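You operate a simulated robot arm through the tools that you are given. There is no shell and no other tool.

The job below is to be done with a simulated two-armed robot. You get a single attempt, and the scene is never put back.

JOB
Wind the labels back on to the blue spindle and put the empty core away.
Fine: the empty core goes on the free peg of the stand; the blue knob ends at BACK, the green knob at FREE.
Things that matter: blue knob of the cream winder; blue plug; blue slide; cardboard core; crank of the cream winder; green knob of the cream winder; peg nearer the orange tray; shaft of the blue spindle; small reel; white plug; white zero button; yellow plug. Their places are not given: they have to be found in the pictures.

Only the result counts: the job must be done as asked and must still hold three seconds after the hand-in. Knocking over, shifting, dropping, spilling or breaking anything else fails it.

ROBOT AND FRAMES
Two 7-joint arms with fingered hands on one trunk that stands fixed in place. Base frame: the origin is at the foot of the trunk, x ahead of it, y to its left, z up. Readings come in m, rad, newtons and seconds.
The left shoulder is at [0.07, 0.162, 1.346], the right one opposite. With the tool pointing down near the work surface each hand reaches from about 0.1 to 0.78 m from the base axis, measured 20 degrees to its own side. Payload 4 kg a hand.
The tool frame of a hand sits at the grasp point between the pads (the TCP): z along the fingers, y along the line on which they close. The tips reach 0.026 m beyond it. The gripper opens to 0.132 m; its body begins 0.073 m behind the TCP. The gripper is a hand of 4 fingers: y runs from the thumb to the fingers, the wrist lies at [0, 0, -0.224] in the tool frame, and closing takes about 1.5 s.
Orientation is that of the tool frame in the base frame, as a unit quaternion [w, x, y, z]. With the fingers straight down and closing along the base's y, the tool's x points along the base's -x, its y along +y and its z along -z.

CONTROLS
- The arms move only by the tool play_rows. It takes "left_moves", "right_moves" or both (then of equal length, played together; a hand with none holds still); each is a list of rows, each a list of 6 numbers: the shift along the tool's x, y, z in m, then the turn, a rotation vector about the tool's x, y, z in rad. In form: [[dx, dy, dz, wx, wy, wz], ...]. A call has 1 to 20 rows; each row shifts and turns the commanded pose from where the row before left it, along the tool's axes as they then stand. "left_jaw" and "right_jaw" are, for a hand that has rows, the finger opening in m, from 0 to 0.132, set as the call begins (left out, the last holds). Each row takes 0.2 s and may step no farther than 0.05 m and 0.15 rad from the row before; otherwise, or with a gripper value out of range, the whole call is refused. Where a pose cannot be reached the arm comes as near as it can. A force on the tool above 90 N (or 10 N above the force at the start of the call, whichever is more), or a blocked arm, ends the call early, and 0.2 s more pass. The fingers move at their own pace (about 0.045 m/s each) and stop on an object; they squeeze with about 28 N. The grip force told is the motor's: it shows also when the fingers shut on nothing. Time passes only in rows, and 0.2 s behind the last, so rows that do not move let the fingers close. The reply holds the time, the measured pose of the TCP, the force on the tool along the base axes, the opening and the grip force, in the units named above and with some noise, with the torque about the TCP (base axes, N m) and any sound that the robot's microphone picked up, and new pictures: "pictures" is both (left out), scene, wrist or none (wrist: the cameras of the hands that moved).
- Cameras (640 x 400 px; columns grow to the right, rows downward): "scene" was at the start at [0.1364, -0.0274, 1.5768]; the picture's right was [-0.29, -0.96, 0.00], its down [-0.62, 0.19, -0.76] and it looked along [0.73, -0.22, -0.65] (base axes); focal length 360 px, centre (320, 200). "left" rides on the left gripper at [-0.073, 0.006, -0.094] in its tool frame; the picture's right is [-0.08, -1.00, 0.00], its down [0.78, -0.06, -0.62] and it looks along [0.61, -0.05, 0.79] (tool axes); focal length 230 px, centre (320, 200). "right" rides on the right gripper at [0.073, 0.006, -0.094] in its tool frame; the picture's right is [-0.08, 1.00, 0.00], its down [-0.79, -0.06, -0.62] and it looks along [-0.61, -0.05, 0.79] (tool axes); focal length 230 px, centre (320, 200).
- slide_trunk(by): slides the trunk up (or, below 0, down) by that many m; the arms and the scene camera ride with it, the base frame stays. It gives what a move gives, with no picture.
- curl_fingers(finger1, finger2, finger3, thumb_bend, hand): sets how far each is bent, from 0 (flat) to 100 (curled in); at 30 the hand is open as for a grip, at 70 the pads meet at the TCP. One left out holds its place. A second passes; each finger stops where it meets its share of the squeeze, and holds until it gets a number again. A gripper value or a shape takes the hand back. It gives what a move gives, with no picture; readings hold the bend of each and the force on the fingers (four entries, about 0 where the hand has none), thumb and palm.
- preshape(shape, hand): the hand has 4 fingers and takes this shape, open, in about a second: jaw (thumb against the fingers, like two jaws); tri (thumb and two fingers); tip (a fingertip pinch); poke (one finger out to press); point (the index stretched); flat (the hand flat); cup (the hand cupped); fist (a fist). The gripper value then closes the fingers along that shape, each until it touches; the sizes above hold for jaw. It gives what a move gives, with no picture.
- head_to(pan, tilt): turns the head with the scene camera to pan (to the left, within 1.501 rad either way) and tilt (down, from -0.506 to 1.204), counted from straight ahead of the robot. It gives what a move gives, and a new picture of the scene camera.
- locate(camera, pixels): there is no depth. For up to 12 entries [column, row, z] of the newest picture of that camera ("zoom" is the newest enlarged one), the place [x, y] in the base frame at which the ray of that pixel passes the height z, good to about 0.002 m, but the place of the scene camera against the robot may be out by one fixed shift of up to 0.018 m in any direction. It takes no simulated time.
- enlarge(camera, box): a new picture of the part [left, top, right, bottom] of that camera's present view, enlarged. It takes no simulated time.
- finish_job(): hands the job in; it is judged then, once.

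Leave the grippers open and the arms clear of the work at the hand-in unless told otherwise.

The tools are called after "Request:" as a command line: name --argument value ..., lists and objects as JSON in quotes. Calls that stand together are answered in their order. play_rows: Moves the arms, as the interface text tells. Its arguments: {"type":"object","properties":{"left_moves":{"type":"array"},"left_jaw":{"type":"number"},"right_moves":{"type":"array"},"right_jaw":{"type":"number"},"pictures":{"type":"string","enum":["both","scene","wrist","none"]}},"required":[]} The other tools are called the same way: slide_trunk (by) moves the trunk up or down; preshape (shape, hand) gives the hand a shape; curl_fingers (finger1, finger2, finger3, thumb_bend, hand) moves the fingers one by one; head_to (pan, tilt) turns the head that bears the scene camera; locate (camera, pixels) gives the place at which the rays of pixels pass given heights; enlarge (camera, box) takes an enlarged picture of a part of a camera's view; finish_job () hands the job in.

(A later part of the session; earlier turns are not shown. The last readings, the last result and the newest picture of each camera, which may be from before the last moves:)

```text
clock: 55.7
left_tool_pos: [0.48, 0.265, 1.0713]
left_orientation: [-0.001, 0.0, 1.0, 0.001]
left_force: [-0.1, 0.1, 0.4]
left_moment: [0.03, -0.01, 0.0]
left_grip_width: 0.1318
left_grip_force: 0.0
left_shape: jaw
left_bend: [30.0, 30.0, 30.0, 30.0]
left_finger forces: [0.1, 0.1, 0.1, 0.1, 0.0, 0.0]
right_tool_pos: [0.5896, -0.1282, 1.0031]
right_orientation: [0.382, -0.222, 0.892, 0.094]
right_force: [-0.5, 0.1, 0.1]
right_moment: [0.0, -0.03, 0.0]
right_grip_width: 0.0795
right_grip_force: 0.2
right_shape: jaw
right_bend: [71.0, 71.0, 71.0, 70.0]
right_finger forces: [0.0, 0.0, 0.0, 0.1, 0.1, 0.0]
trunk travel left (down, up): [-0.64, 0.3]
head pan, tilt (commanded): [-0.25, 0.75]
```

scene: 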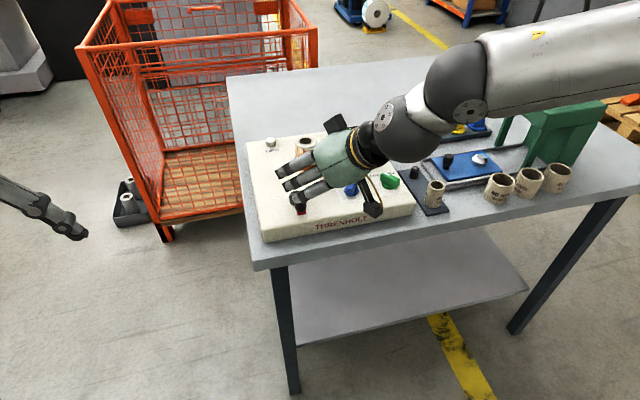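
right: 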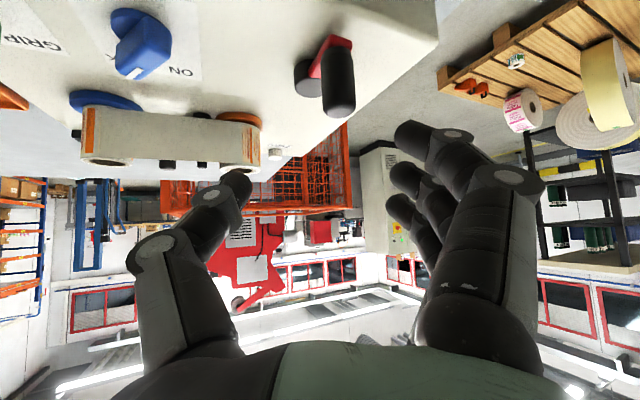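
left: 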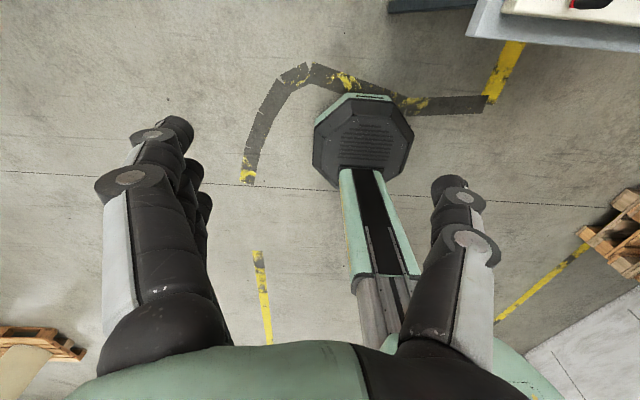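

Now I test the reach again with this greater tilt: first the far point (0.692, -0.106, 1.0) and then the left point (0.647, -0.061, 1.0) of the crank circle.

Request:
play_rows --right_moves '[[-0.0225, -0.0094, 0.025, 0, 0, 0], [-0.0225, -0.0094, 0.025, 0, 0, 0], [-0.0225, -0.0094, 0.025, 0, 0, 0]]' --pictures "none"

Request:
play_rows --right_moves '[[0.0064, 0.0304, -0.0068, 0, 0, 0], [0.0064, 0.0304, -0.0068, 0, 0, 0]]' --pictures "none"

```text
clock: 56.5
left_tool_pos: [0.4825, 0.2655, 1.0707]
left_orientation: [-0.001, 0.0, 1.0, 0.0]
left_force: [0.8, -0.6, -0.5]
left_moment: [0.01, 0.02, 0.0]
left_grip_width: 0.1318
left_grip_force: 0.0
left_shape: jaw
left_bend: [30.0, 30.0, 30.0, 30.0]
left_finger forces: [0.0, 0.0, 0.0, 0.0, 0.1, 0.1]
right_tool_pos: [0.6951, -0.1054, 1.0008]
right_orientation: [0.38, -0.221, 0.893, 0.093]
right_force: [0.0, -0.6, -0.5]
right_moment: [0.0, 0.04, 0.0]
right_grip_width: 0.0795
right_grip_force: 0.0
right_shape: jaw
right_bend: [71.0, 71.0, 71.0, 70.0]
right_finger forces: [0.1, 0.0, 0.0, 0.0, 0.0, 0.0]
trunk travel left (down, up): [-0.64, 0.3]
head pan, tilt (commanded): [-0.25, 0.75]
```

```text
clock: 57.1
left_tool_pos: [0.4806, 0.2669, 1.0698]
left_orientation: [0.0, -0.001, 1.0, 0.0]
left_force: [0.2, -0.4, 1.2]
left_moment: [0.0, -0.05, -0.01]
left_grip_width: 0.132
left_grip_force: 0.1
left_shape: jaw
left_bend: [30.0, 30.0, 30.0, 30.0]
left_finger forces: [0.0, 0.0, 0.0, 0.0, 0.1, 0.0]
right_tool_pos: [0.6483, -0.0616, 1.0006]
right_orientation: [0.38, -0.221, 0.893, 0.093]
right_force: [0.1, 0.2, -0.4]
right_moment: [0.0, -0.03, 0.0]
right_grip_width: 0.0794
right_grip_force: 0.0
right_shape: jaw
right_bend: [71.0, 71.0, 71.0, 70.0]
right_finger forces: [0.0, 0.1, 0.1, 0.0, 0.1, 0.0]
trunk travel left (down, up): [-0.64, 0.3]
head pan, tilt (commanded): [-0.25, 0.75]
```

Both points are reached exactly now. I move back over the handle at (0.603, -0.106, 1.0) and look before going down.

Request:
play_rows --right_moves '[[0.021, -0.009, -0.022, 0, 0, 0], [0.021, -0.009, -0.022, 0, 0, 0]]' --pictures "both"

Request:
enlarge --camera "scene" --box '[250, 120, 400, 245]'

Request:
enlarge --camera "right" --box '[190, 20, 450, 190]'

```text
clock: 57.7
left_tool_pos: [0.4795, 0.2655, 1.0721]
left_orientation: [0.002, 0.001, 1.0, 0.0]
left_force: [0.8, 0.0, -0.7]
left_moment: [0.03, -0.02, -0.04]
left_grip_width: 0.1318
left_grip_force: 0.0
left_shape: jaw
left_bend: [30.0, 30.0, 30.0, 30.0]
left_finger forces: [0.1, 0.0, 0.1, 0.0, 0.0, 0.0]
right_tool_pos: [0.6014, -0.1046, 1.0006]
right_orientation: [0.381, -0.22, 0.893, 0.093]
right_force: [0.6, 0.1, -0.1]
right_moment: [0.0, -0.01, 0.04]
right_grip_width: 0.0791
right_grip_force: 0.0
right_shape: jaw
right_bend: [71.0, 71.0, 71.0, 70.0]
right_finger forces: [0.1, 0.0, 0.0, 0.1, 0.1, 0.1]
trunk travel left (down, up): [-0.64, 0.3]
head pan, tilt (commanded): [-0.25, 0.75]
```

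scene: 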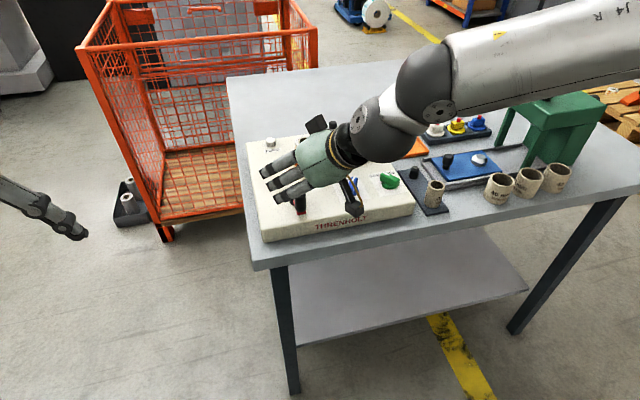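
right: 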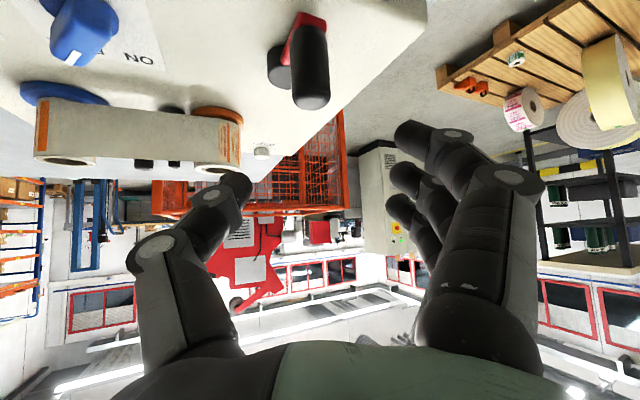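

```text
3.20 times, centred on (325, 182) of scene
```

zoom: 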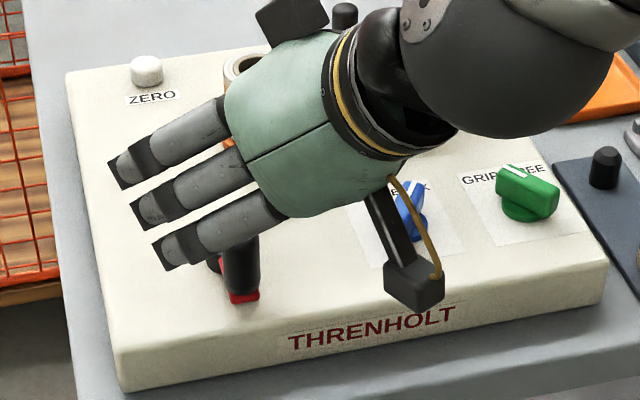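

```text
2.35 times, centred on (320, 105) of right
```

zoom: 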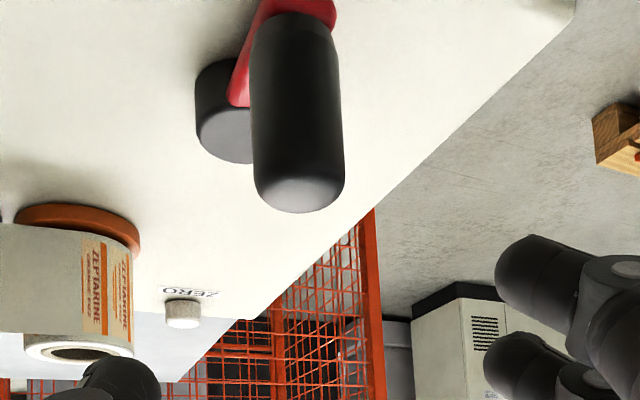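

From this view the handle top works out at (0.603, -0.106, 0.945), just under the hand. I lower the hand to z 0.948 with the handle between thumb and fingers and close on it.

Request:
play_rows --right_moves '[[0.01875, -0.001, 0.0184, 0, 0, 0], [0.01875, -0.001, 0.0184, 0, 0, 0]]' --pictures "wrist"

Request:
enlarge --camera "scene" --box '[250, 120, 400, 245]'

```text
clock: 58.3
left_tool_pos: [0.4822, 0.2661, 1.0706]
left_orientation: [0.001, 0.0, 1.0, -0.001]
left_force: [-0.5, 0.0, -0.5]
left_moment: [0.04, -0.03, 0.01]
left_grip_width: 0.1318
left_grip_force: 0.1
left_shape: jaw
left_bend: [30.0, 30.0, 30.0, 30.0]
left_finger forces: [0.0, 0.0, 0.0, 0.0, 0.1, 0.1]
right_tool_pos: [0.6032, -0.107, 0.9467]
right_orientation: [0.38, -0.221, 0.893, 0.092]
right_force: [0.3, -0.2, 0.4]
right_moment: [0.0, 0.0, 0.0]
right_grip_width: 0.0794
right_grip_force: 0.0
right_shape: jaw
right_bend: [71.0, 71.0, 71.0, 70.0]
right_finger forces: [0.0, 0.0, 0.1, 0.1, 0.0, 0.0]
trunk travel left (down, up): [-0.64, 0.3]
head pan, tilt (commanded): [-0.25, 0.75]
```

right: 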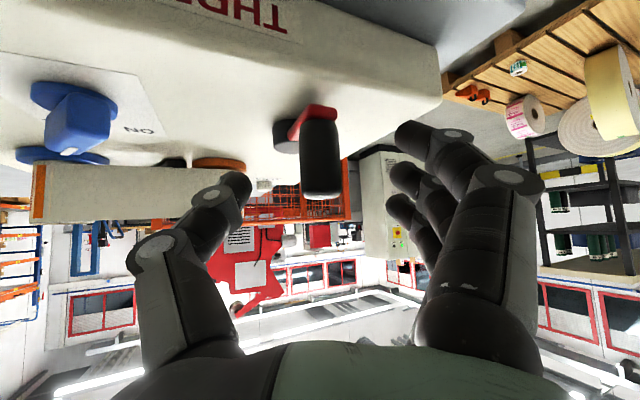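

```text
3.20 times, centred on (325, 182) of scene
```

zoom: 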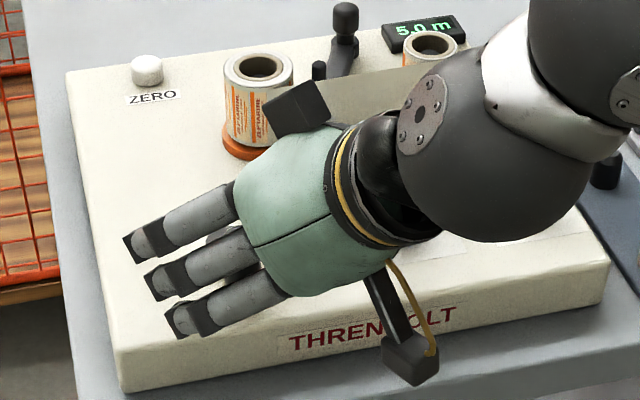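

The handle stands centred between thumb and fingers. I close the jaw on it.

Request:
play_rows --right_moves '[[0, 0, 0, 0, 0, 0], [0, 0, 0, 0, 0, 0], [0, 0, 0, 0, 0, 0], [0, 0, 0, 0, 0, 0], [0, 0, 0, 0, 0, 0]]' --right_jaw 0.0 --pictures "wrist"

Request:
enlarge --camera "right" --box '[190, 70, 450, 240]'

```text
clock: 59.5
left_tool_pos: [0.4807, 0.2664, 1.07]
left_orientation: [-0.001, 0.0, 1.0, 0.0]
left_force: [0.1, -0.2, 0.2]
left_moment: [-0.03, 0.01, 0.01]
left_grip_width: 0.1319
left_grip_force: 0.1
left_shape: jaw
left_bend: [30.0, 30.0, 30.0, 30.0]
left_finger forces: [0.0, 0.0, 0.0, 0.0, 0.0, 0.0]
right_tool_pos: [0.6034, -0.1057, 0.9469]
right_orientation: [0.38, -0.221, 0.893, 0.093]
right_force: [2.4, -0.2, -1.0]
right_moment: [0.07, 0.06, 0.01]
right_grip_width: 0.0073
right_grip_force: 12.4
right_shape: jaw
right_bend: [72.0, 71.0, 65.0, 70.0]
right_finger forces: [4.6, 3.9, 0.0, 0.0, 9.8, 0.1]
trunk travel left (down, up): [-0.64, 0.3]
head pan, tilt (commanded): [-0.25, 0.75]
```

right: 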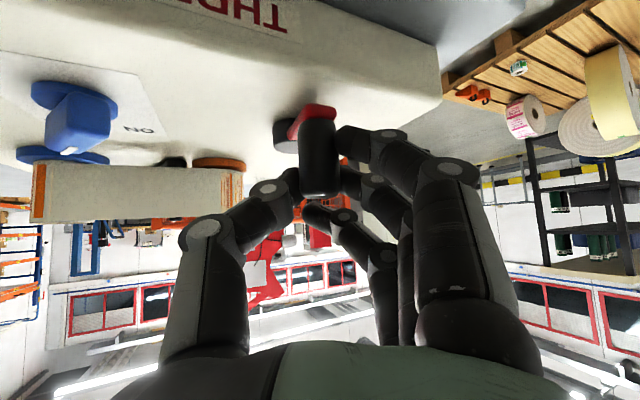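

```text
2.35 times, centred on (320, 155) of right
```

zoom: 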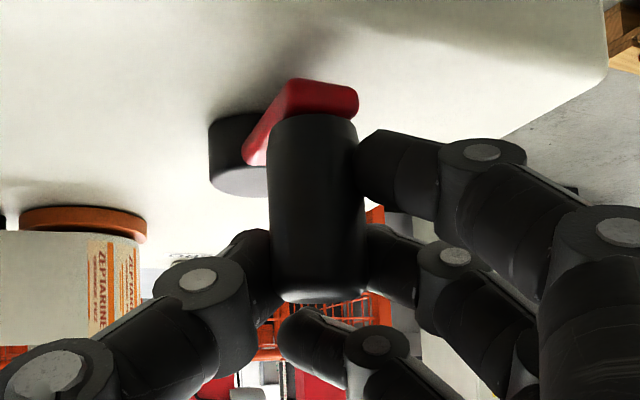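

The handle is held between thumb and fingers. I try the first part of a turn clockwise (seen from above): a 45 deg arc about the hub (0.647, -0.106) with radius 0.044, watching force and display.

Request:
play_rows --right_moves '[[0, 0, 0, 0, 0, 0], [-0.0046, 0.0094, 0.0048, 0, 0, 0], [-0.0061, 0.0074, 0.0063, 0, 0, 0], [-0.0073, 0.0048, 0.0075, 0, 0, 0]]' --pictures "both"

Request:
enlarge --camera "scene" --box '[250, 120, 400, 245]'

```text
clock: 60.5
left_tool_pos: [0.4815, 0.2659, 1.0703]
left_orientation: [0.0, 0.0, 1.0, 0.0]
left_force: [-0.5, -0.9, -0.2]
left_moment: [0.0, -0.01, -0.01]
left_grip_width: 0.1319
left_grip_force: 0.1
left_shape: jaw
left_bend: [30.0, 30.0, 30.0, 30.0]
left_finger forces: [0.0, 0.0, 0.1, 0.0, 0.0, 0.1]
right_tool_pos: [0.6167, -0.0763, 0.9471]
right_orientation: [0.38, -0.22, 0.893, 0.092]
right_force: [4.5, -4.2, -0.4]
right_moment: [0.1, 0.17, -0.01]
right_grip_width: 0.0061
right_grip_force: 27.8
right_shape: jaw
right_bend: [72.0, 71.0, 68.0, 71.0]
right_finger forces: [11.6, 7.5, 0.0, 0.0, 23.8, 0.0]
trunk travel left (down, up): [-0.64, 0.3]
head pan, tilt (commanded): [-0.25, 0.75]
```

scene: 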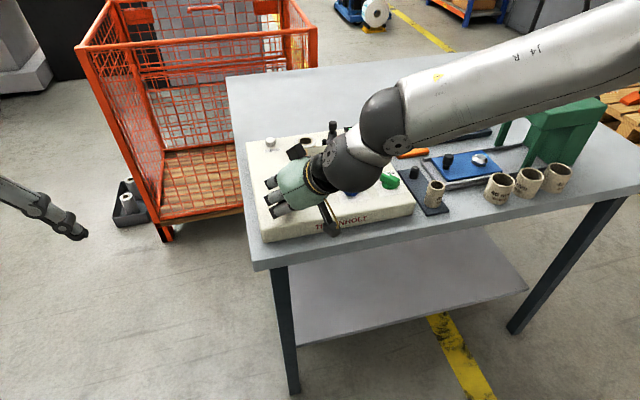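
right: 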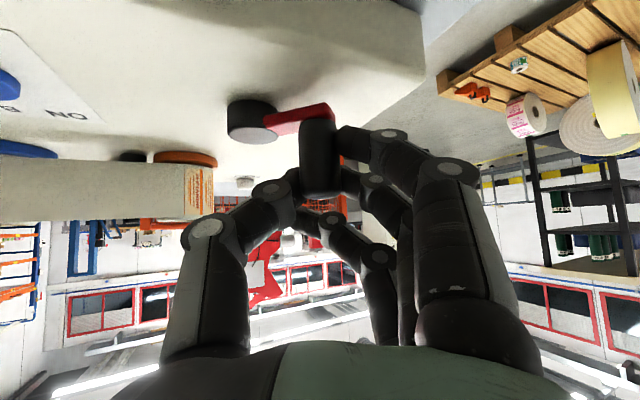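

```text
3.20 times, centred on (325, 182) of scene
```

zoom: 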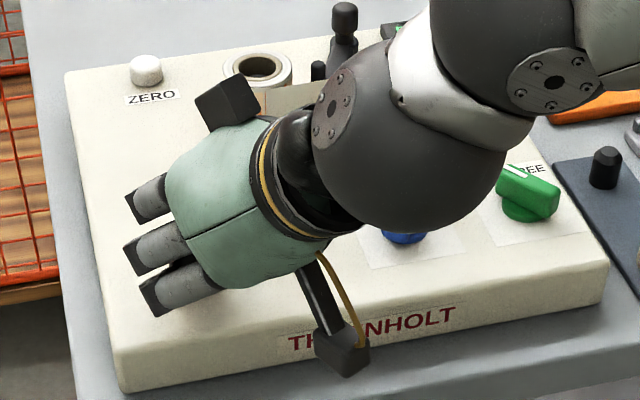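

The crank turns with only about 6 N. I continue clockwise for 160 deg more in 20 deg steps and check forces and the display.

Request:
play_rows --right_moves '[[-0.01046, 0.00095, 0.01087, 0, 0, 0], [-0.01008, -0.00328, 0.01048, 0, 0, 0], [-0.00869, -0.00809, 0.00904, 0, 0, 0], [-0.00623, -0.01189, 0.00651, 0, 0, 0], [-0.00304, -0.01426, 0.0032, 0, 0, 0], [0.00053, -0.01492, -0.0005, 0, 0, 0], [0.00402, -0.01378, -0.00414, 0, 0, 0], [0.00704, -0.01096, -0.00729, 0, 0, 0]]' --pictures "both"

Request:
enlarge --camera "scene" --box '[250, 110, 400, 235]'

```text
clock: 62.3
left_tool_pos: [0.4805, 0.2663, 1.0709]
left_orientation: [0.0, 0.0, 1.0, 0.0]
left_force: [-0.1, 0.5, 0.6]
left_moment: [0.01, -0.02, 0.06]
left_grip_width: 0.132
left_grip_force: 0.2
left_shape: jaw
left_bend: [30.0, 30.0, 30.0, 30.0]
left_finger forces: [0.0, 0.0, 0.0, 0.0, 0.0, 0.1]
right_tool_pos: [0.6879, -0.125, 0.9491]
right_orientation: [0.382, -0.222, 0.892, 0.093]
right_force: [0.2, -0.9, 1.2]
right_moment: [-0.03, -0.01, 0.02]
right_grip_width: 0.0015
right_grip_force: 28.1
right_shape: jaw
right_bend: [74.0, 72.0, 68.0, 74.0]
right_finger forces: [0.0, 0.0, 0.1, 0.0, 0.1, 0.0]
trunk travel left (down, up): [-0.64, 0.3]
head pan, tilt (commanded): [-0.25, 0.75]
```

scene: 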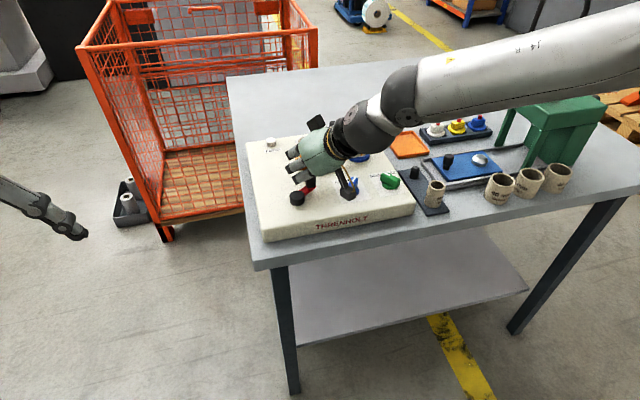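
right: 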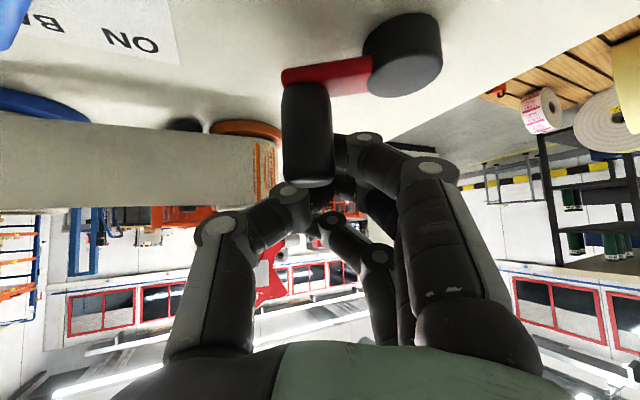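

```text
3.20 times, centred on (325, 172) of scene
```

zoom: 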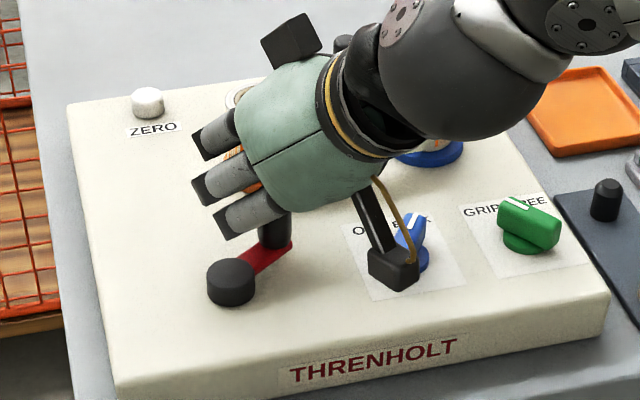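

The handle slipped out of the grip on the near side (opening now 1.5 mm), though the crank has turned to about -30 deg. I open the jaw, lift the hand clear and look at the display and the crank.

Request:
play_rows --right_moves '[[0, 0, 0, 0, 0, 0], [0, 0, 0, 0, 0, 0], [0, 0, 0, 0, 0, 0], [-0.018, 0, -0.0173, 0, 0, 0], [-0.018, 0, -0.0173, 0, 0, 0], [-0.018, 0, -0.0173, 0, 0, 0]]' --right_jaw 0.09 --pictures "both"

Request:
enlarge --camera "scene" --box '[250, 110, 400, 235]'

Request:
enlarge --camera "right" --box '[190, 0, 450, 170]'

```text
clock: 63.7
left_tool_pos: [0.4799, 0.2662, 1.0716]
left_orientation: [0.0, 0.0, 1.0, 0.0]
left_force: [0.1, -0.2, -0.3]
left_moment: [0.02, 0.04, -0.01]
left_grip_width: 0.1318
left_grip_force: 0.0
left_shape: jaw
left_bend: [30.0, 30.0, 30.0, 30.0]
left_finger forces: [0.1, 0.0, 0.1, 0.0, 0.0, 0.0]
right_tool_pos: [0.6857, -0.1252, 1.0234]
right_orientation: [0.38, -0.221, 0.893, 0.093]
right_force: [-0.1, 0.2, -0.2]
right_moment: [-0.01, 0.0, 0.05]
right_grip_width: 0.0898
right_grip_force: 0.0
right_shape: jaw
right_bend: [69.0, 69.0, 68.0, 65.0]
right_finger forces: [0.1, 0.0, 0.0, 0.0, 0.0, 0.1]
trunk travel left (down, up): [-0.64, 0.3]
head pan, tilt (commanded): [-0.25, 0.75]
```

scene: 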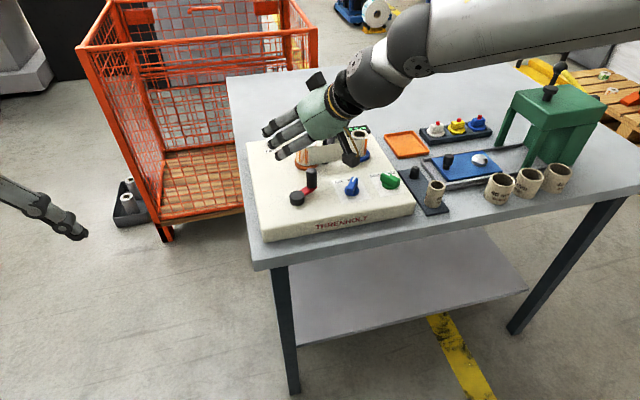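
right: 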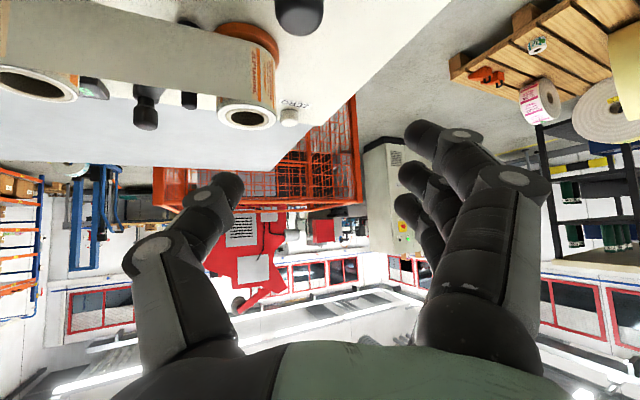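

```text
3.20 times, centred on (325, 172) of scene
```

zoom: 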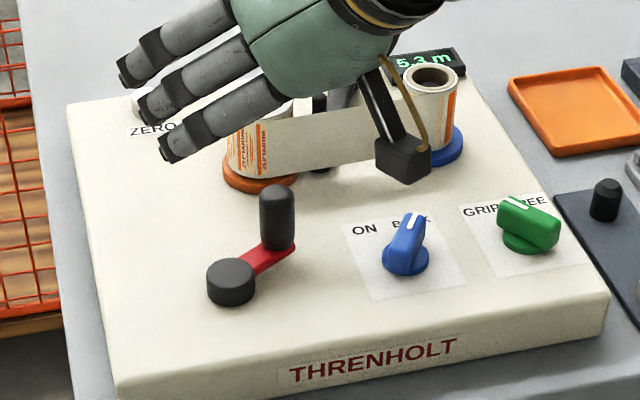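

```text
2.35 times, centred on (320, 85) of right
```

zoom: 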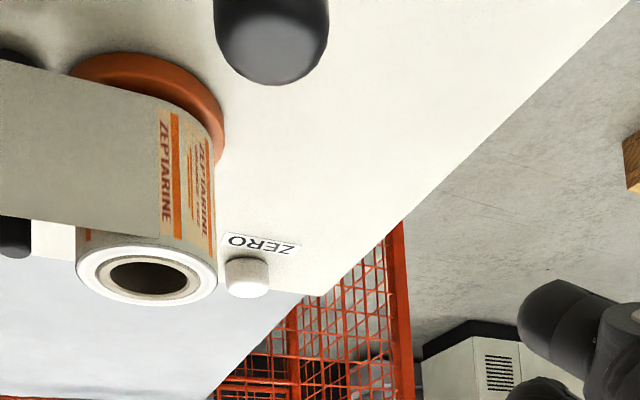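

The display now reads 5.3 m after about 0.6 turn clockwise. I enlarge both reels in the wrist view to see which one grows.

Request:
enlarge --camera "right" --box '[0, 30, 300, 140]'

Request:
enlarge --camera "scene" --box '[290, 115, 380, 175]'

```text
2.13 times, centred on (150, 85) of right
```

zoom: 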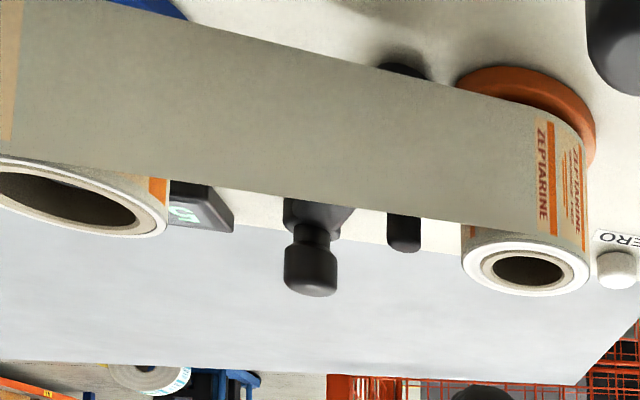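

```text
6.67 times, centred on (335, 145) of scene
```

zoom: 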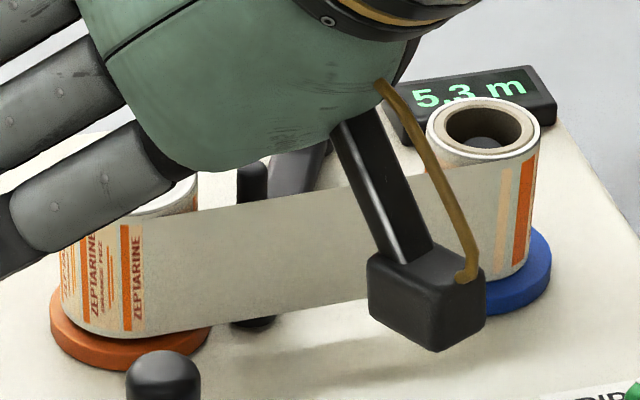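

The reels themselves do not show the direction clearly; 5.0 to 5.3 m suggests that clockwise is the wrong way and that counterclockwise will count down. First I measure the crank's present position more exactly, from the scene view and from the wrist camera after drawing the hand back.

Request:
play_rows --right_moves '[[0.025, 0, -0.03, 0, 0, 0], [0.025, 0, -0.03, 0, 0, 0], [0.025, 0, -0.03, 0, 0, 0]]' --pictures "both"

Request:
enlarge --camera "right" --box '[220, 0, 420, 125]'

Request:
enlarge --camera "scene" --box '[270, 150, 370, 220]'

```text
clock: 64.5
left_tool_pos: [0.4805, 0.2648, 1.0723]
left_orientation: [0.0, -0.001, 1.0, 0.001]
left_force: [-0.3, -1.0, -0.7]
left_moment: [0.04, 0.01, -0.03]
left_grip_width: 0.1318
left_grip_force: 0.1
left_shape: jaw
left_bend: [30.0, 30.0, 30.0, 30.0]
left_finger forces: [0.1, 0.0, 0.1, 0.0, 0.0, 0.1]
right_tool_pos: [0.5809, -0.18, 1.0318]
right_orientation: [0.381, -0.222, 0.893, 0.093]
right_force: [-0.7, 0.1, -0.3]
right_moment: [0.03, -0.04, 0.01]
right_grip_width: 0.0898
right_grip_force: 0.2
right_shape: jaw
right_bend: [69.0, 69.0, 68.0, 65.0]
right_finger forces: [0.0, 0.1, 0.1, 0.0, 0.1, 0.0]
trunk travel left (down, up): [-0.64, 0.3]
head pan, tilt (commanded): [-0.25, 0.75]
```

scene: 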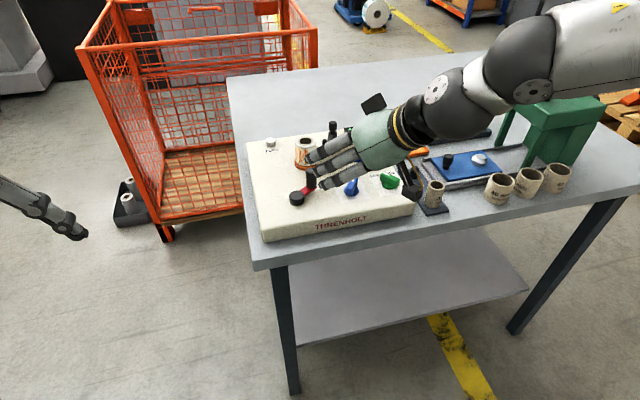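
right: 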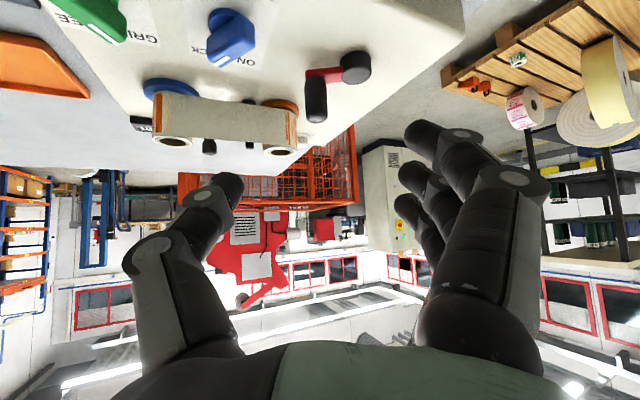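

```text
3.20 times, centred on (320, 62) of right
```

zoom: 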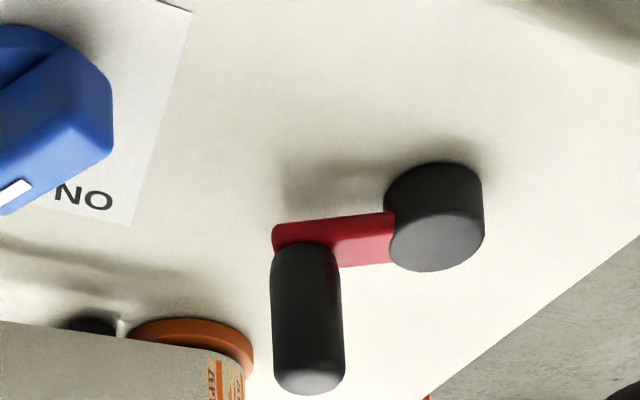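

```text
5.71 times, centred on (320, 185) of scene
```

zoom: 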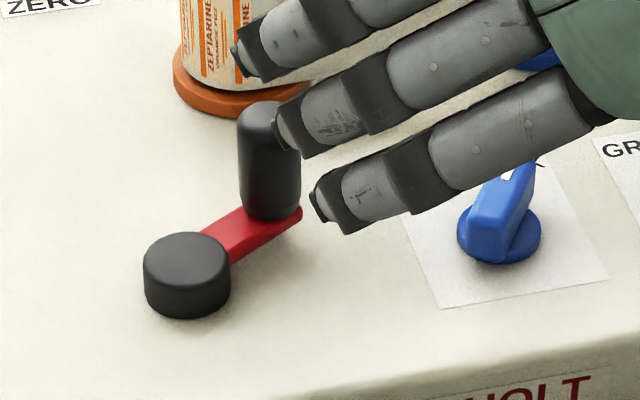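

I locate hub, handle base and handle top, with the blue knob's disc and sticker corner as reference, in this scene zoom.

Request:
locate --camera "zoom" --pixels '[[187, 258, 0.905], [187, 288, 0.885], [272, 210, 0.907], [270, 118, 0.945], [270, 118, 0.955], [499, 240, 0.887], [440, 308, 0.885], [608, 278, 0.885], [400, 200, 0.885]]'

Request:
locate --camera "right" --pixels '[[356, 76, 0.905], [356, 76, 0.9], [316, 122, 0.945], [316, 122, 0.95], [315, 77, 0.905]]'

```text
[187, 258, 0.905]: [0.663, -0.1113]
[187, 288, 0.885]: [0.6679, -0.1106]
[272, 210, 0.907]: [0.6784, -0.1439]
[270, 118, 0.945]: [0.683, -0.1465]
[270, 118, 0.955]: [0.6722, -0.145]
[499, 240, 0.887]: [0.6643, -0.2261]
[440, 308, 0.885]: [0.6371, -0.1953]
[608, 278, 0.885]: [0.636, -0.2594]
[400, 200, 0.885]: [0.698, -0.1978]
```

```text
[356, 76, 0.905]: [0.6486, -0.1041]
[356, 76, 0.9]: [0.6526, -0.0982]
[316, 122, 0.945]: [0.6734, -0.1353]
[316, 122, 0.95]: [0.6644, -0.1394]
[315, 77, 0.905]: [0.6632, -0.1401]
```

Combining both views: hub about (0.644, -0.103), radius about 0.0405, handle now at (0.664, -0.137), top at z 0.947; my first circle was off by several millimetres, and the thumb sat too near the handle's rounded top. A hand rolled half round would put the thumb lower on the handle, so I test in the air whether the wrist can spin that far.

Request:
play_rows --right_moves '[[0, 0, 0, 0, 0, 0.15], [0, 0, 0, 0, 0, 0.15], [0, 0, 0, 0, 0, 0.15], [0, 0, 0, 0, 0, 0.15], [0, 0, 0, 0, 0, 0.15], [0, 0, 0, 0, 0, 0.15], [0, 0, 0, 0, 0, 0.15], [0, 0, 0, 0, 0, 0.15], [0, 0, 0, 0, 0, 0.15], [0, 0, 0, 0, 0, 0.15]]' --pictures "none"

Request:
play_rows --right_moves '[[0, 0, 0, 0, 0, 0.15], [0, 0, 0, 0, 0, 0.15], [0, 0, 0, 0, 0, 0.15], [0, 0, 0, 0, 0, 0.15], [0, 0, 0, 0, 0, 0.15], [0, 0, 0, 0, 0, 0.15], [0, 0, 0, 0, 0, 0.15], [0, 0, 0, 0, 0, 0.15], [0, 0, 0, 0, 0, 0.15], [0, 0, 0, 0, 0, 0.15], [0, 0, 0, 0, 0, 0.14]]' --pictures "both"

```text
clock: 66.7
left_tool_pos: [0.4815, 0.2652, 1.0705]
left_orientation: [-0.001, 0.0, 1.0, 0.001]
left_force: [-0.1, -0.4, -0.6]
left_moment: [0.0, -0.01, 0.0]
left_grip_width: 0.1318
left_grip_force: 0.1
left_shape: jaw
left_bend: [30.0, 30.0, 30.0, 30.0]
left_finger forces: [0.1, 0.0, 0.0, 0.0, 0.1, 0.0]
right_tool_pos: [0.5825, -0.18, 1.0303]
right_orientation: [0.215, 0.448, 0.804, 0.327]
right_force: [-0.9, -0.1, 0.2]
right_moment: [0.0, 0.01, -0.03]
right_grip_width: 0.0897
right_grip_force: 0.1
right_shape: jaw
right_bend: [69.0, 69.0, 68.0, 65.0]
right_finger forces: [0.0, 0.0, 0.0, 0.0, 0.0, 0.0]
trunk travel left (down, up): [-0.64, 0.3]
head pan, tilt (commanded): [-0.25, 0.75]
```

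```text
clock: 69.1
left_tool_pos: [0.4805, 0.2656, 1.0702]
left_orientation: [0.001, 0.0, 1.0, 0.0]
left_force: [-0.4, 0.3, 1.2]
left_moment: [0.0, -0.05, -0.02]
left_grip_width: 0.1318
left_grip_force: 0.0
left_shape: jaw
left_bend: [30.0, 30.0, 30.0, 30.0]
left_finger forces: [0.1, 0.0, 0.1, 0.1, 0.0, 0.0]
right_tool_pos: [0.5821, -0.1914, 1.0282]
right_orientation: [0.043, 0.759, 0.519, 0.391]
right_force: [-0.2, 0.3, -1.0]
right_moment: [0.0, 0.01, 0.0]
right_grip_width: 0.0897
right_grip_force: 0.0
right_shape: jaw
right_bend: [69.0, 69.0, 68.0, 65.0]
right_finger forces: [0.0, 0.1, 0.0, 0.0, 0.0, 0.0]
right hand out of reach, approached as far as the arm can: row 7, 8, 9, 10, 11
trunk travel left (down, up): [-0.64, 0.3]
head pan, tilt (commanded): [-0.25, 0.75]
```

scene: 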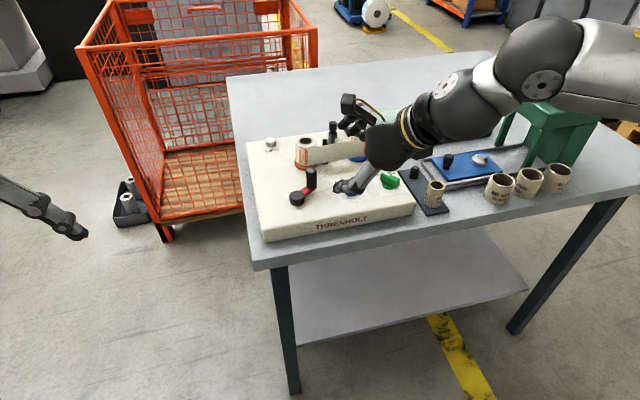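
right: 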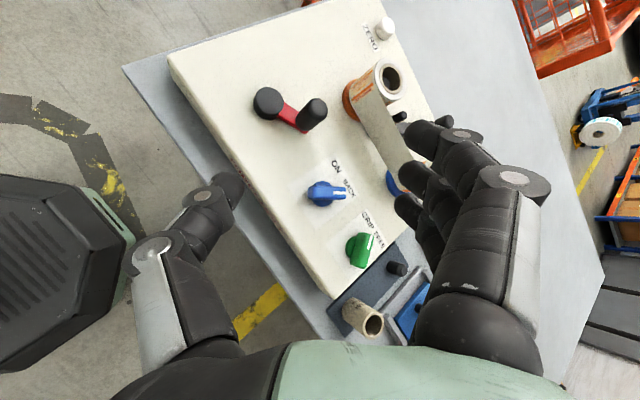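

The wrist stops about 2.4 rad round this way. I try the other way: spin back and on to half a turn in the negative direction.

Request:
play_rows --right_moves '[[0, 0, -0.02, 0, 0, -0.15], [0, 0, 0, 0, 0, -0.15], [0, 0, 0, 0, 0, -0.15], [0, 0, 0, 0, 0, -0.15], [0, 0, 0, 0, 0, -0.15], [0, 0, 0, 0, 0, -0.15], [0, 0, 0, 0, 0, -0.15], [0, 0, 0, 0, 0, -0.15], [0, 0, 0, 0, 0, -0.15], [0, 0, 0, 0, 0, -0.15], [0, 0, 0, 0, 0, -0.15], [0, 0, 0, 0, 0, -0.15], [0, 0, 0, 0, 0, -0.15], [0, 0, 0, 0, 0, -0.15], [0, 0, 0, 0, 0, -0.15], [0, 0, 0, 0, 0, -0.15], [0, 0, 0, 0, 0, -0.15], [0, 0, 0, 0, 0, -0.15], [0, 0, 0, 0, 0, -0.15], [0, 0, 0, 0, 0, -0.15]]' --pictures "none"

Request:
play_rows --right_moves '[[0, 0, 0, 0, 0, -0.15], [0, 0, 0, 0, 0, -0.15], [0, 0, 0, 0, 0, -0.15], [0, 0, 0, 0, 0, -0.15], [0, 0, 0, 0, 0, -0.15], [0, 0, 0, 0, 0, -0.15], [0, 0, 0, 0, 0, -0.15], [0, 0, 0, 0, 0, -0.15], [0, 0, 0, 0, 0, -0.15], [0, 0, 0, 0, 0, -0.15], [0, 0, 0, 0, 0, -0.15], [0, 0, 0, 0, 0, -0.15], [0, 0, 0, 0, 0, -0.15], [0, 0, 0, 0, 0, -0.15], [0, 0, 0, 0, 0, -0.15], [0, 0, 0, 0, 0, -0.15]]' --pictures "both"

```text
clock: 73.3
left_tool_pos: [0.4806, 0.2665, 1.0715]
left_orientation: [0.0, 0.0, 1.0, 0.001]
left_force: [0.4, -0.2, -0.7]
left_moment: [0.02, 0.02, -0.02]
left_grip_width: 0.1319
left_grip_force: 0.1
left_shape: jaw
left_bend: [30.0, 30.0, 30.0, 30.0]
left_finger forces: [0.0, 0.0, 0.0, 0.1, 0.0, 0.1]
right_tool_pos: [0.571, -0.1957, 1.0409]
right_orientation: [0.392, -0.465, 0.794, -0.016]
right_force: [0.0, 0.5, 0.2]
right_moment: [-0.01, -0.03, -0.01]
right_grip_width: 0.0895
right_grip_force: 0.0
right_shape: jaw
right_bend: [69.0, 69.0, 68.0, 65.0]
right_finger forces: [0.1, 0.0, 0.1, 0.1, 0.0, 0.0]
trunk travel left (down, up): [-0.64, 0.3]
head pan, tilt (commanded): [-0.25, 0.75]
```

```text
clock: 76.7
left_tool_pos: [0.4815, 0.2663, 1.0716]
left_orientation: [0.0, -0.001, 1.0, 0.0]
left_force: [-0.8, 0.1, 0.3]
left_moment: [-0.01, -0.02, 0.02]
left_grip_width: 0.1319
left_grip_force: 0.1
left_shape: jaw
left_bend: [30.0, 30.0, 30.0, 30.0]
left_finger forces: [0.0, 0.0, 0.0, 0.1, 0.1, 0.0]
right_tool_pos: [0.5711, -0.1963, 1.0425]
right_orientation: [-0.129, 0.908, 0.145, 0.372]
right_force: [-0.3, -0.7, -0.5]
right_moment: [0.01, -0.03, -0.01]
right_grip_width: 0.0901
right_grip_force: 0.1
right_shape: jaw
right_bend: [69.0, 69.0, 68.0, 65.0]
right_finger forces: [0.0, 0.0, 0.0, 0.0, 0.0, 0.1]
trunk travel left (down, up): [-0.64, 0.3]
head pan, tilt (commanded): [-0.25, 0.75]
```

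scene: 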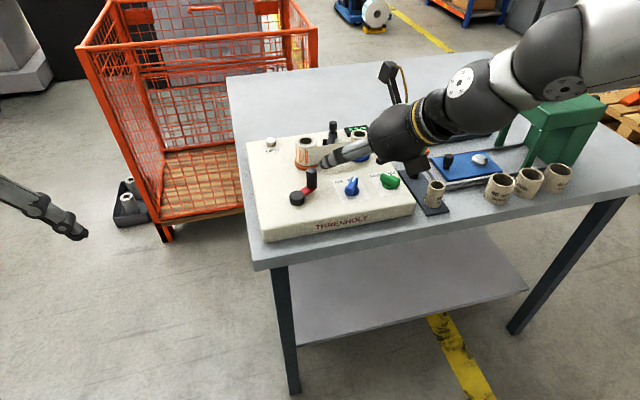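
right: 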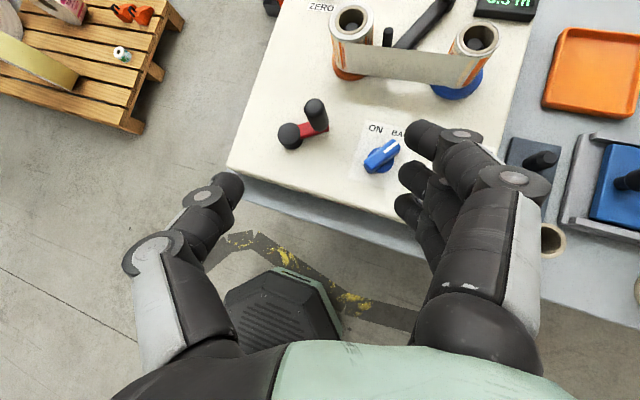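

The half-turned pose is fully reached and gives an upright view, with crank, knob, reels and even the display in sight. I level the closing line (spin -0.175) and lean the hand further over (to about 1.1 rad), then look.

Request:
play_rows --right_moves '[[0, 0, 0, 0, 0, -0.0875], [0, 0, 0, 0, 0, -0.0875], [0, 0, 0, 0, 0.145, 0], [0, 0, 0, 0, 0.145, 0]]' --pictures "both"

Request:
enlarge --camera "right" --box '[220, 80, 420, 220]'

```text
clock: 77.7
left_tool_pos: [0.4807, 0.2642, 1.072]
left_orientation: [-0.001, 0.0, 1.0, 0.001]
left_force: [0.3, -0.1, 0.8]
left_moment: [0.03, 0.01, -0.01]
left_grip_width: 0.1318
left_grip_force: 0.0
left_shape: jaw
left_bend: [30.0, 30.0, 30.0, 30.0]
left_finger forces: [0.0, 0.0, 0.1, 0.1, 0.0, 0.1]
right_tool_pos: [0.5716, -0.1986, 1.0427]
right_orientation: [-0.128, 0.827, 0.206, 0.507]
right_force: [-0.5, 0.1, 0.6]
right_moment: [0.01, -0.01, 0.01]
right_grip_width: 0.0898
right_grip_force: 0.1
right_shape: jaw
right_bend: [69.0, 69.0, 68.0, 65.0]
right_finger forces: [0.0, 0.0, 0.0, 0.1, 0.0, 0.0]
trunk travel left (down, up): [-0.64, 0.3]
head pan, tilt (commanded): [-0.25, 0.75]
```

scene: 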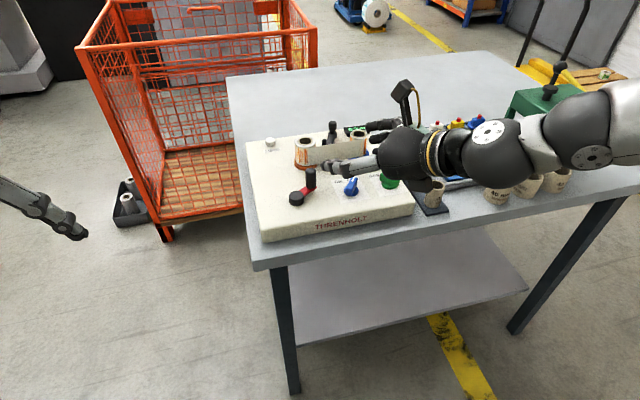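
right: 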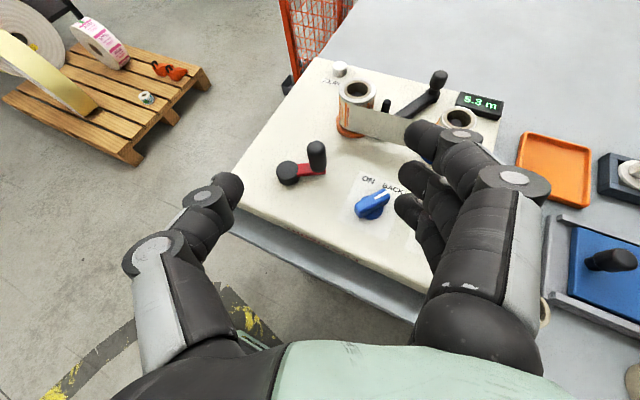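

```text
2.86 times, centred on (320, 150) of right
```

zoom: 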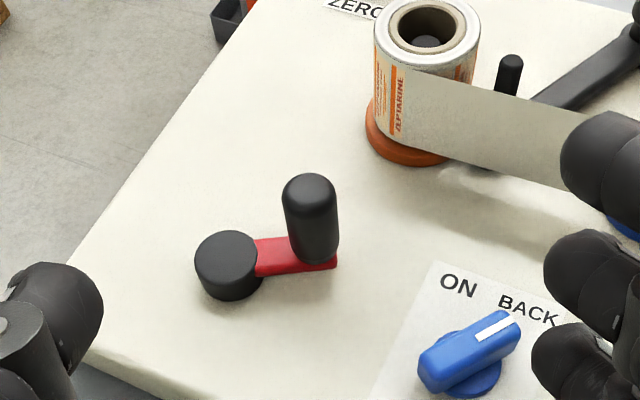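

I locate hub and handle in this clear view.

Request:
locate --camera "right" --pixels '[[287.8, 169, 0.905], [287.8, 169, 0.9], [316.5, 147, 0.945], [316.5, 147, 0.95], [318.3, 169.5, 0.907], [372, 207, 0.887], [371, 205, 0.912], [339, 66, 0.9]]'

```text
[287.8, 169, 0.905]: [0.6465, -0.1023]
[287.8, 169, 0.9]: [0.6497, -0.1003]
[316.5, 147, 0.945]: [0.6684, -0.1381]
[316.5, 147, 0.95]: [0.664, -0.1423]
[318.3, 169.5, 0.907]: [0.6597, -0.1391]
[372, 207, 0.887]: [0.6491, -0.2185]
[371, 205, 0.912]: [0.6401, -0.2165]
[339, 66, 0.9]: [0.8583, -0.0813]
```

The hub is at about (0.646, -0.102), the handle at (0.6625, -0.138), radius 0.0405. I move to a point 8 cm behind the handle on the hand's axis and look.

Request:
play_rows --right_moves '[[-0.019, -0.0052, 0.0307, 0, 0, 0], [-0.019, -0.0052, 0.0307, 0, 0, 0], [0, 0, 0.03, 0, 0, 0]]' --pictures "both"

Request:
enlarge --camera "right" --box '[220, 80, 420, 220]'

```text
clock: 78.5
left_tool_pos: [0.4817, 0.2662, 1.0701]
left_orientation: [0.0, 0.0, 1.0, 0.0]
left_force: [0.3, 0.9, -0.9]
left_moment: [0.0, 0.0, 0.02]
left_grip_width: 0.1315
left_grip_force: 0.0
left_shape: jaw
left_bend: [30.0, 30.0, 30.0, 30.0]
left_finger forces: [0.0, 0.0, 0.0, 0.0, 0.0, 0.0]
right_tool_pos: [0.621, -0.1575, 0.967]
right_orientation: [-0.127, 0.828, 0.207, 0.505]
right_force: [0.3, -0.5, -0.1]
right_moment: [-0.03, 0.0, -0.01]
right_grip_width: 0.0898
right_grip_force: 0.1
right_shape: jaw
right_bend: [69.0, 69.0, 68.0, 65.0]
right_finger forces: [0.1, 0.0, 0.1, 0.0, 0.1, 0.1]
trunk travel left (down, up): [-0.64, 0.3]
head pan, tilt (commanded): [-0.25, 0.75]
```

scene: 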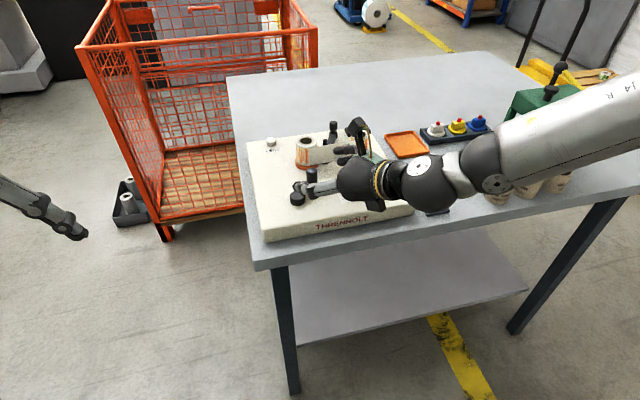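
right: 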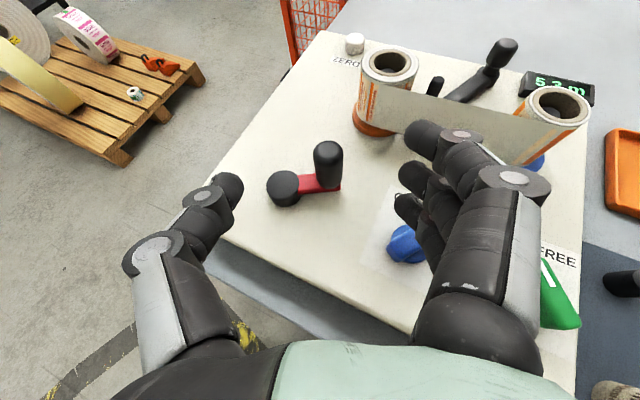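

```text
2.86 times, centred on (320, 150) of right
```

zoom: 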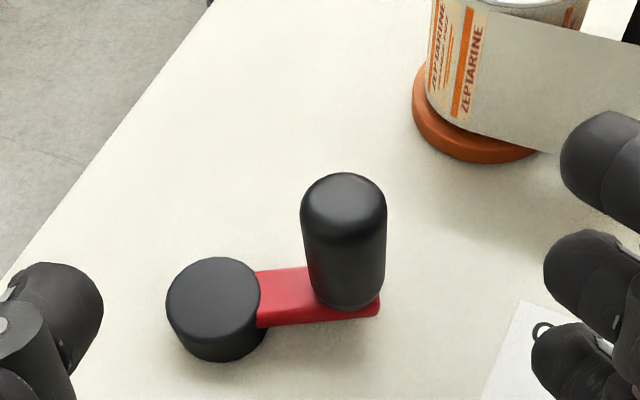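

The handle is nearly centred in front of the hand, about 5 mm to the fingers' side. I advance 5 cm along the hand's axis with that correction and close on the handle.

Request:
play_rows --right_moves '[[0.0005, 0.0028, 0.0252, 0, 0, 0], [0.0005, 0.0028, 0.0252, 0, 0, 0]]' --pictures "wrist"

Request:
enlarge --camera "right" --box '[200, 90, 440, 250]'

```text
clock: 79.1
left_tool_pos: [0.4825, 0.2658, 1.0696]
left_orientation: [0.0, 0.0, 1.0, 0.0]
left_force: [0.5, 0.0, 0.4]
left_moment: [-0.06, 0.01, 0.0]
left_grip_width: 0.1321
left_grip_force: 0.0
left_shape: jaw
left_bend: [30.0, 30.0, 30.0, 30.0]
left_finger forces: [0.1, 0.1, 0.1, 0.0, 0.0, 0.0]
right_tool_pos: [0.6648, -0.1412, 0.9437]
right_orientation: [-0.127, 0.828, 0.206, 0.506]
right_force: [1.1, 0.3, 0.3]
right_moment: [-0.04, -0.03, 0.01]
right_grip_width: 0.0897
right_grip_force: 0.1
right_shape: jaw
right_bend: [69.0, 69.0, 68.0, 65.0]
right_finger forces: [0.0, 0.1, 0.0, 0.1, 0.1, 0.1]
trunk travel left (down, up): [-0.64, 0.3]
head pan, tilt (commanded): [-0.25, 0.75]
```

right: 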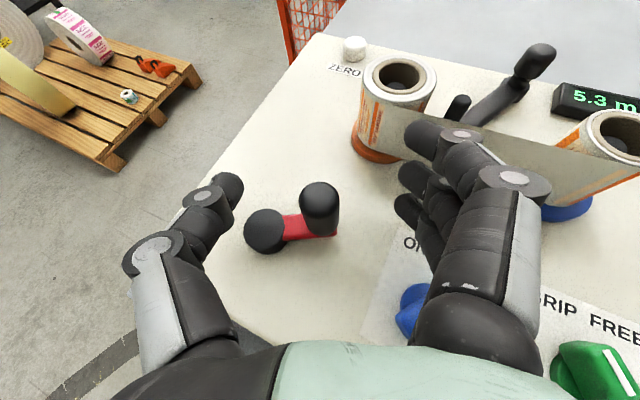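

```text
2.50 times, centred on (320, 170) of right
```

zoom: 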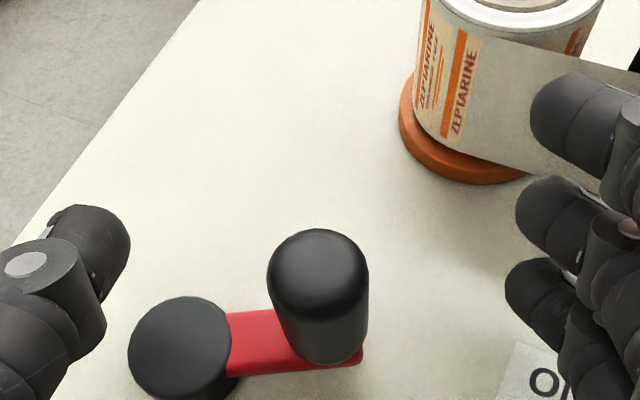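

The handle top sits right at the grasp point, and the display (5.3 m) stays in view at (590, 100). I close the jaw.

Request:
play_rows --right_moves '[[0, 0, 0, 0, 0, 0], [0, 0, 0, 0, 0, 0], [0, 0, 0, 0, 0, 0], [0, 0, 0, 0, 0, 0], [0, 0, 0, 0, 0, 0], [0, 0, 0, 0, 0, 0]]' --right_jaw 0.0 --pictures "wrist"

Request:
enlarge --camera "right" --box '[200, 90, 440, 250]'

```text
clock: 80.5
left_tool_pos: [0.4809, 0.2672, 1.0707]
left_orientation: [0.0, 0.0, 1.0, 0.0]
left_force: [0.6, -1.1, 0.8]
left_moment: [-0.03, 0.0, 0.02]
left_grip_width: 0.1318
left_grip_force: 0.1
left_shape: jaw
left_bend: [30.0, 30.0, 30.0, 30.0]
left_finger forces: [0.0, 0.1, 0.1, 0.0, 0.0, 0.0]
right_tool_pos: [0.6635, -0.141, 0.9431]
right_orientation: [-0.128, 0.828, 0.206, 0.505]
right_force: [-0.5, 6.0, -2.1]
right_moment: [-0.18, -0.09, -0.05]
right_grip_width: 0.0032
right_grip_force: 21.9
right_shape: jaw
right_bend: [67.0, 70.0, 72.0, 73.0]
right_finger forces: [0.0, 0.0, 5.5, 0.0, 13.8, 0.0]
trunk travel left (down, up): [-0.64, 0.3]
head pan, tilt (commanded): [-0.25, 0.75]
```

right: 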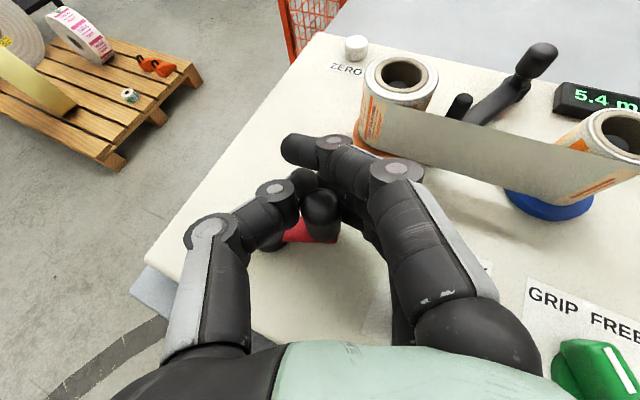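

```text
2.50 times, centred on (320, 170) of right
```

zoom: 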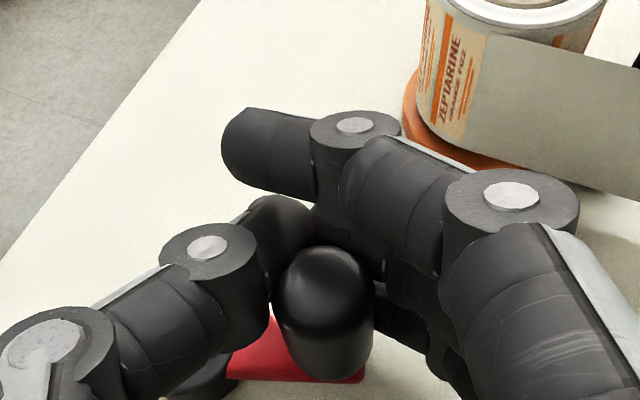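

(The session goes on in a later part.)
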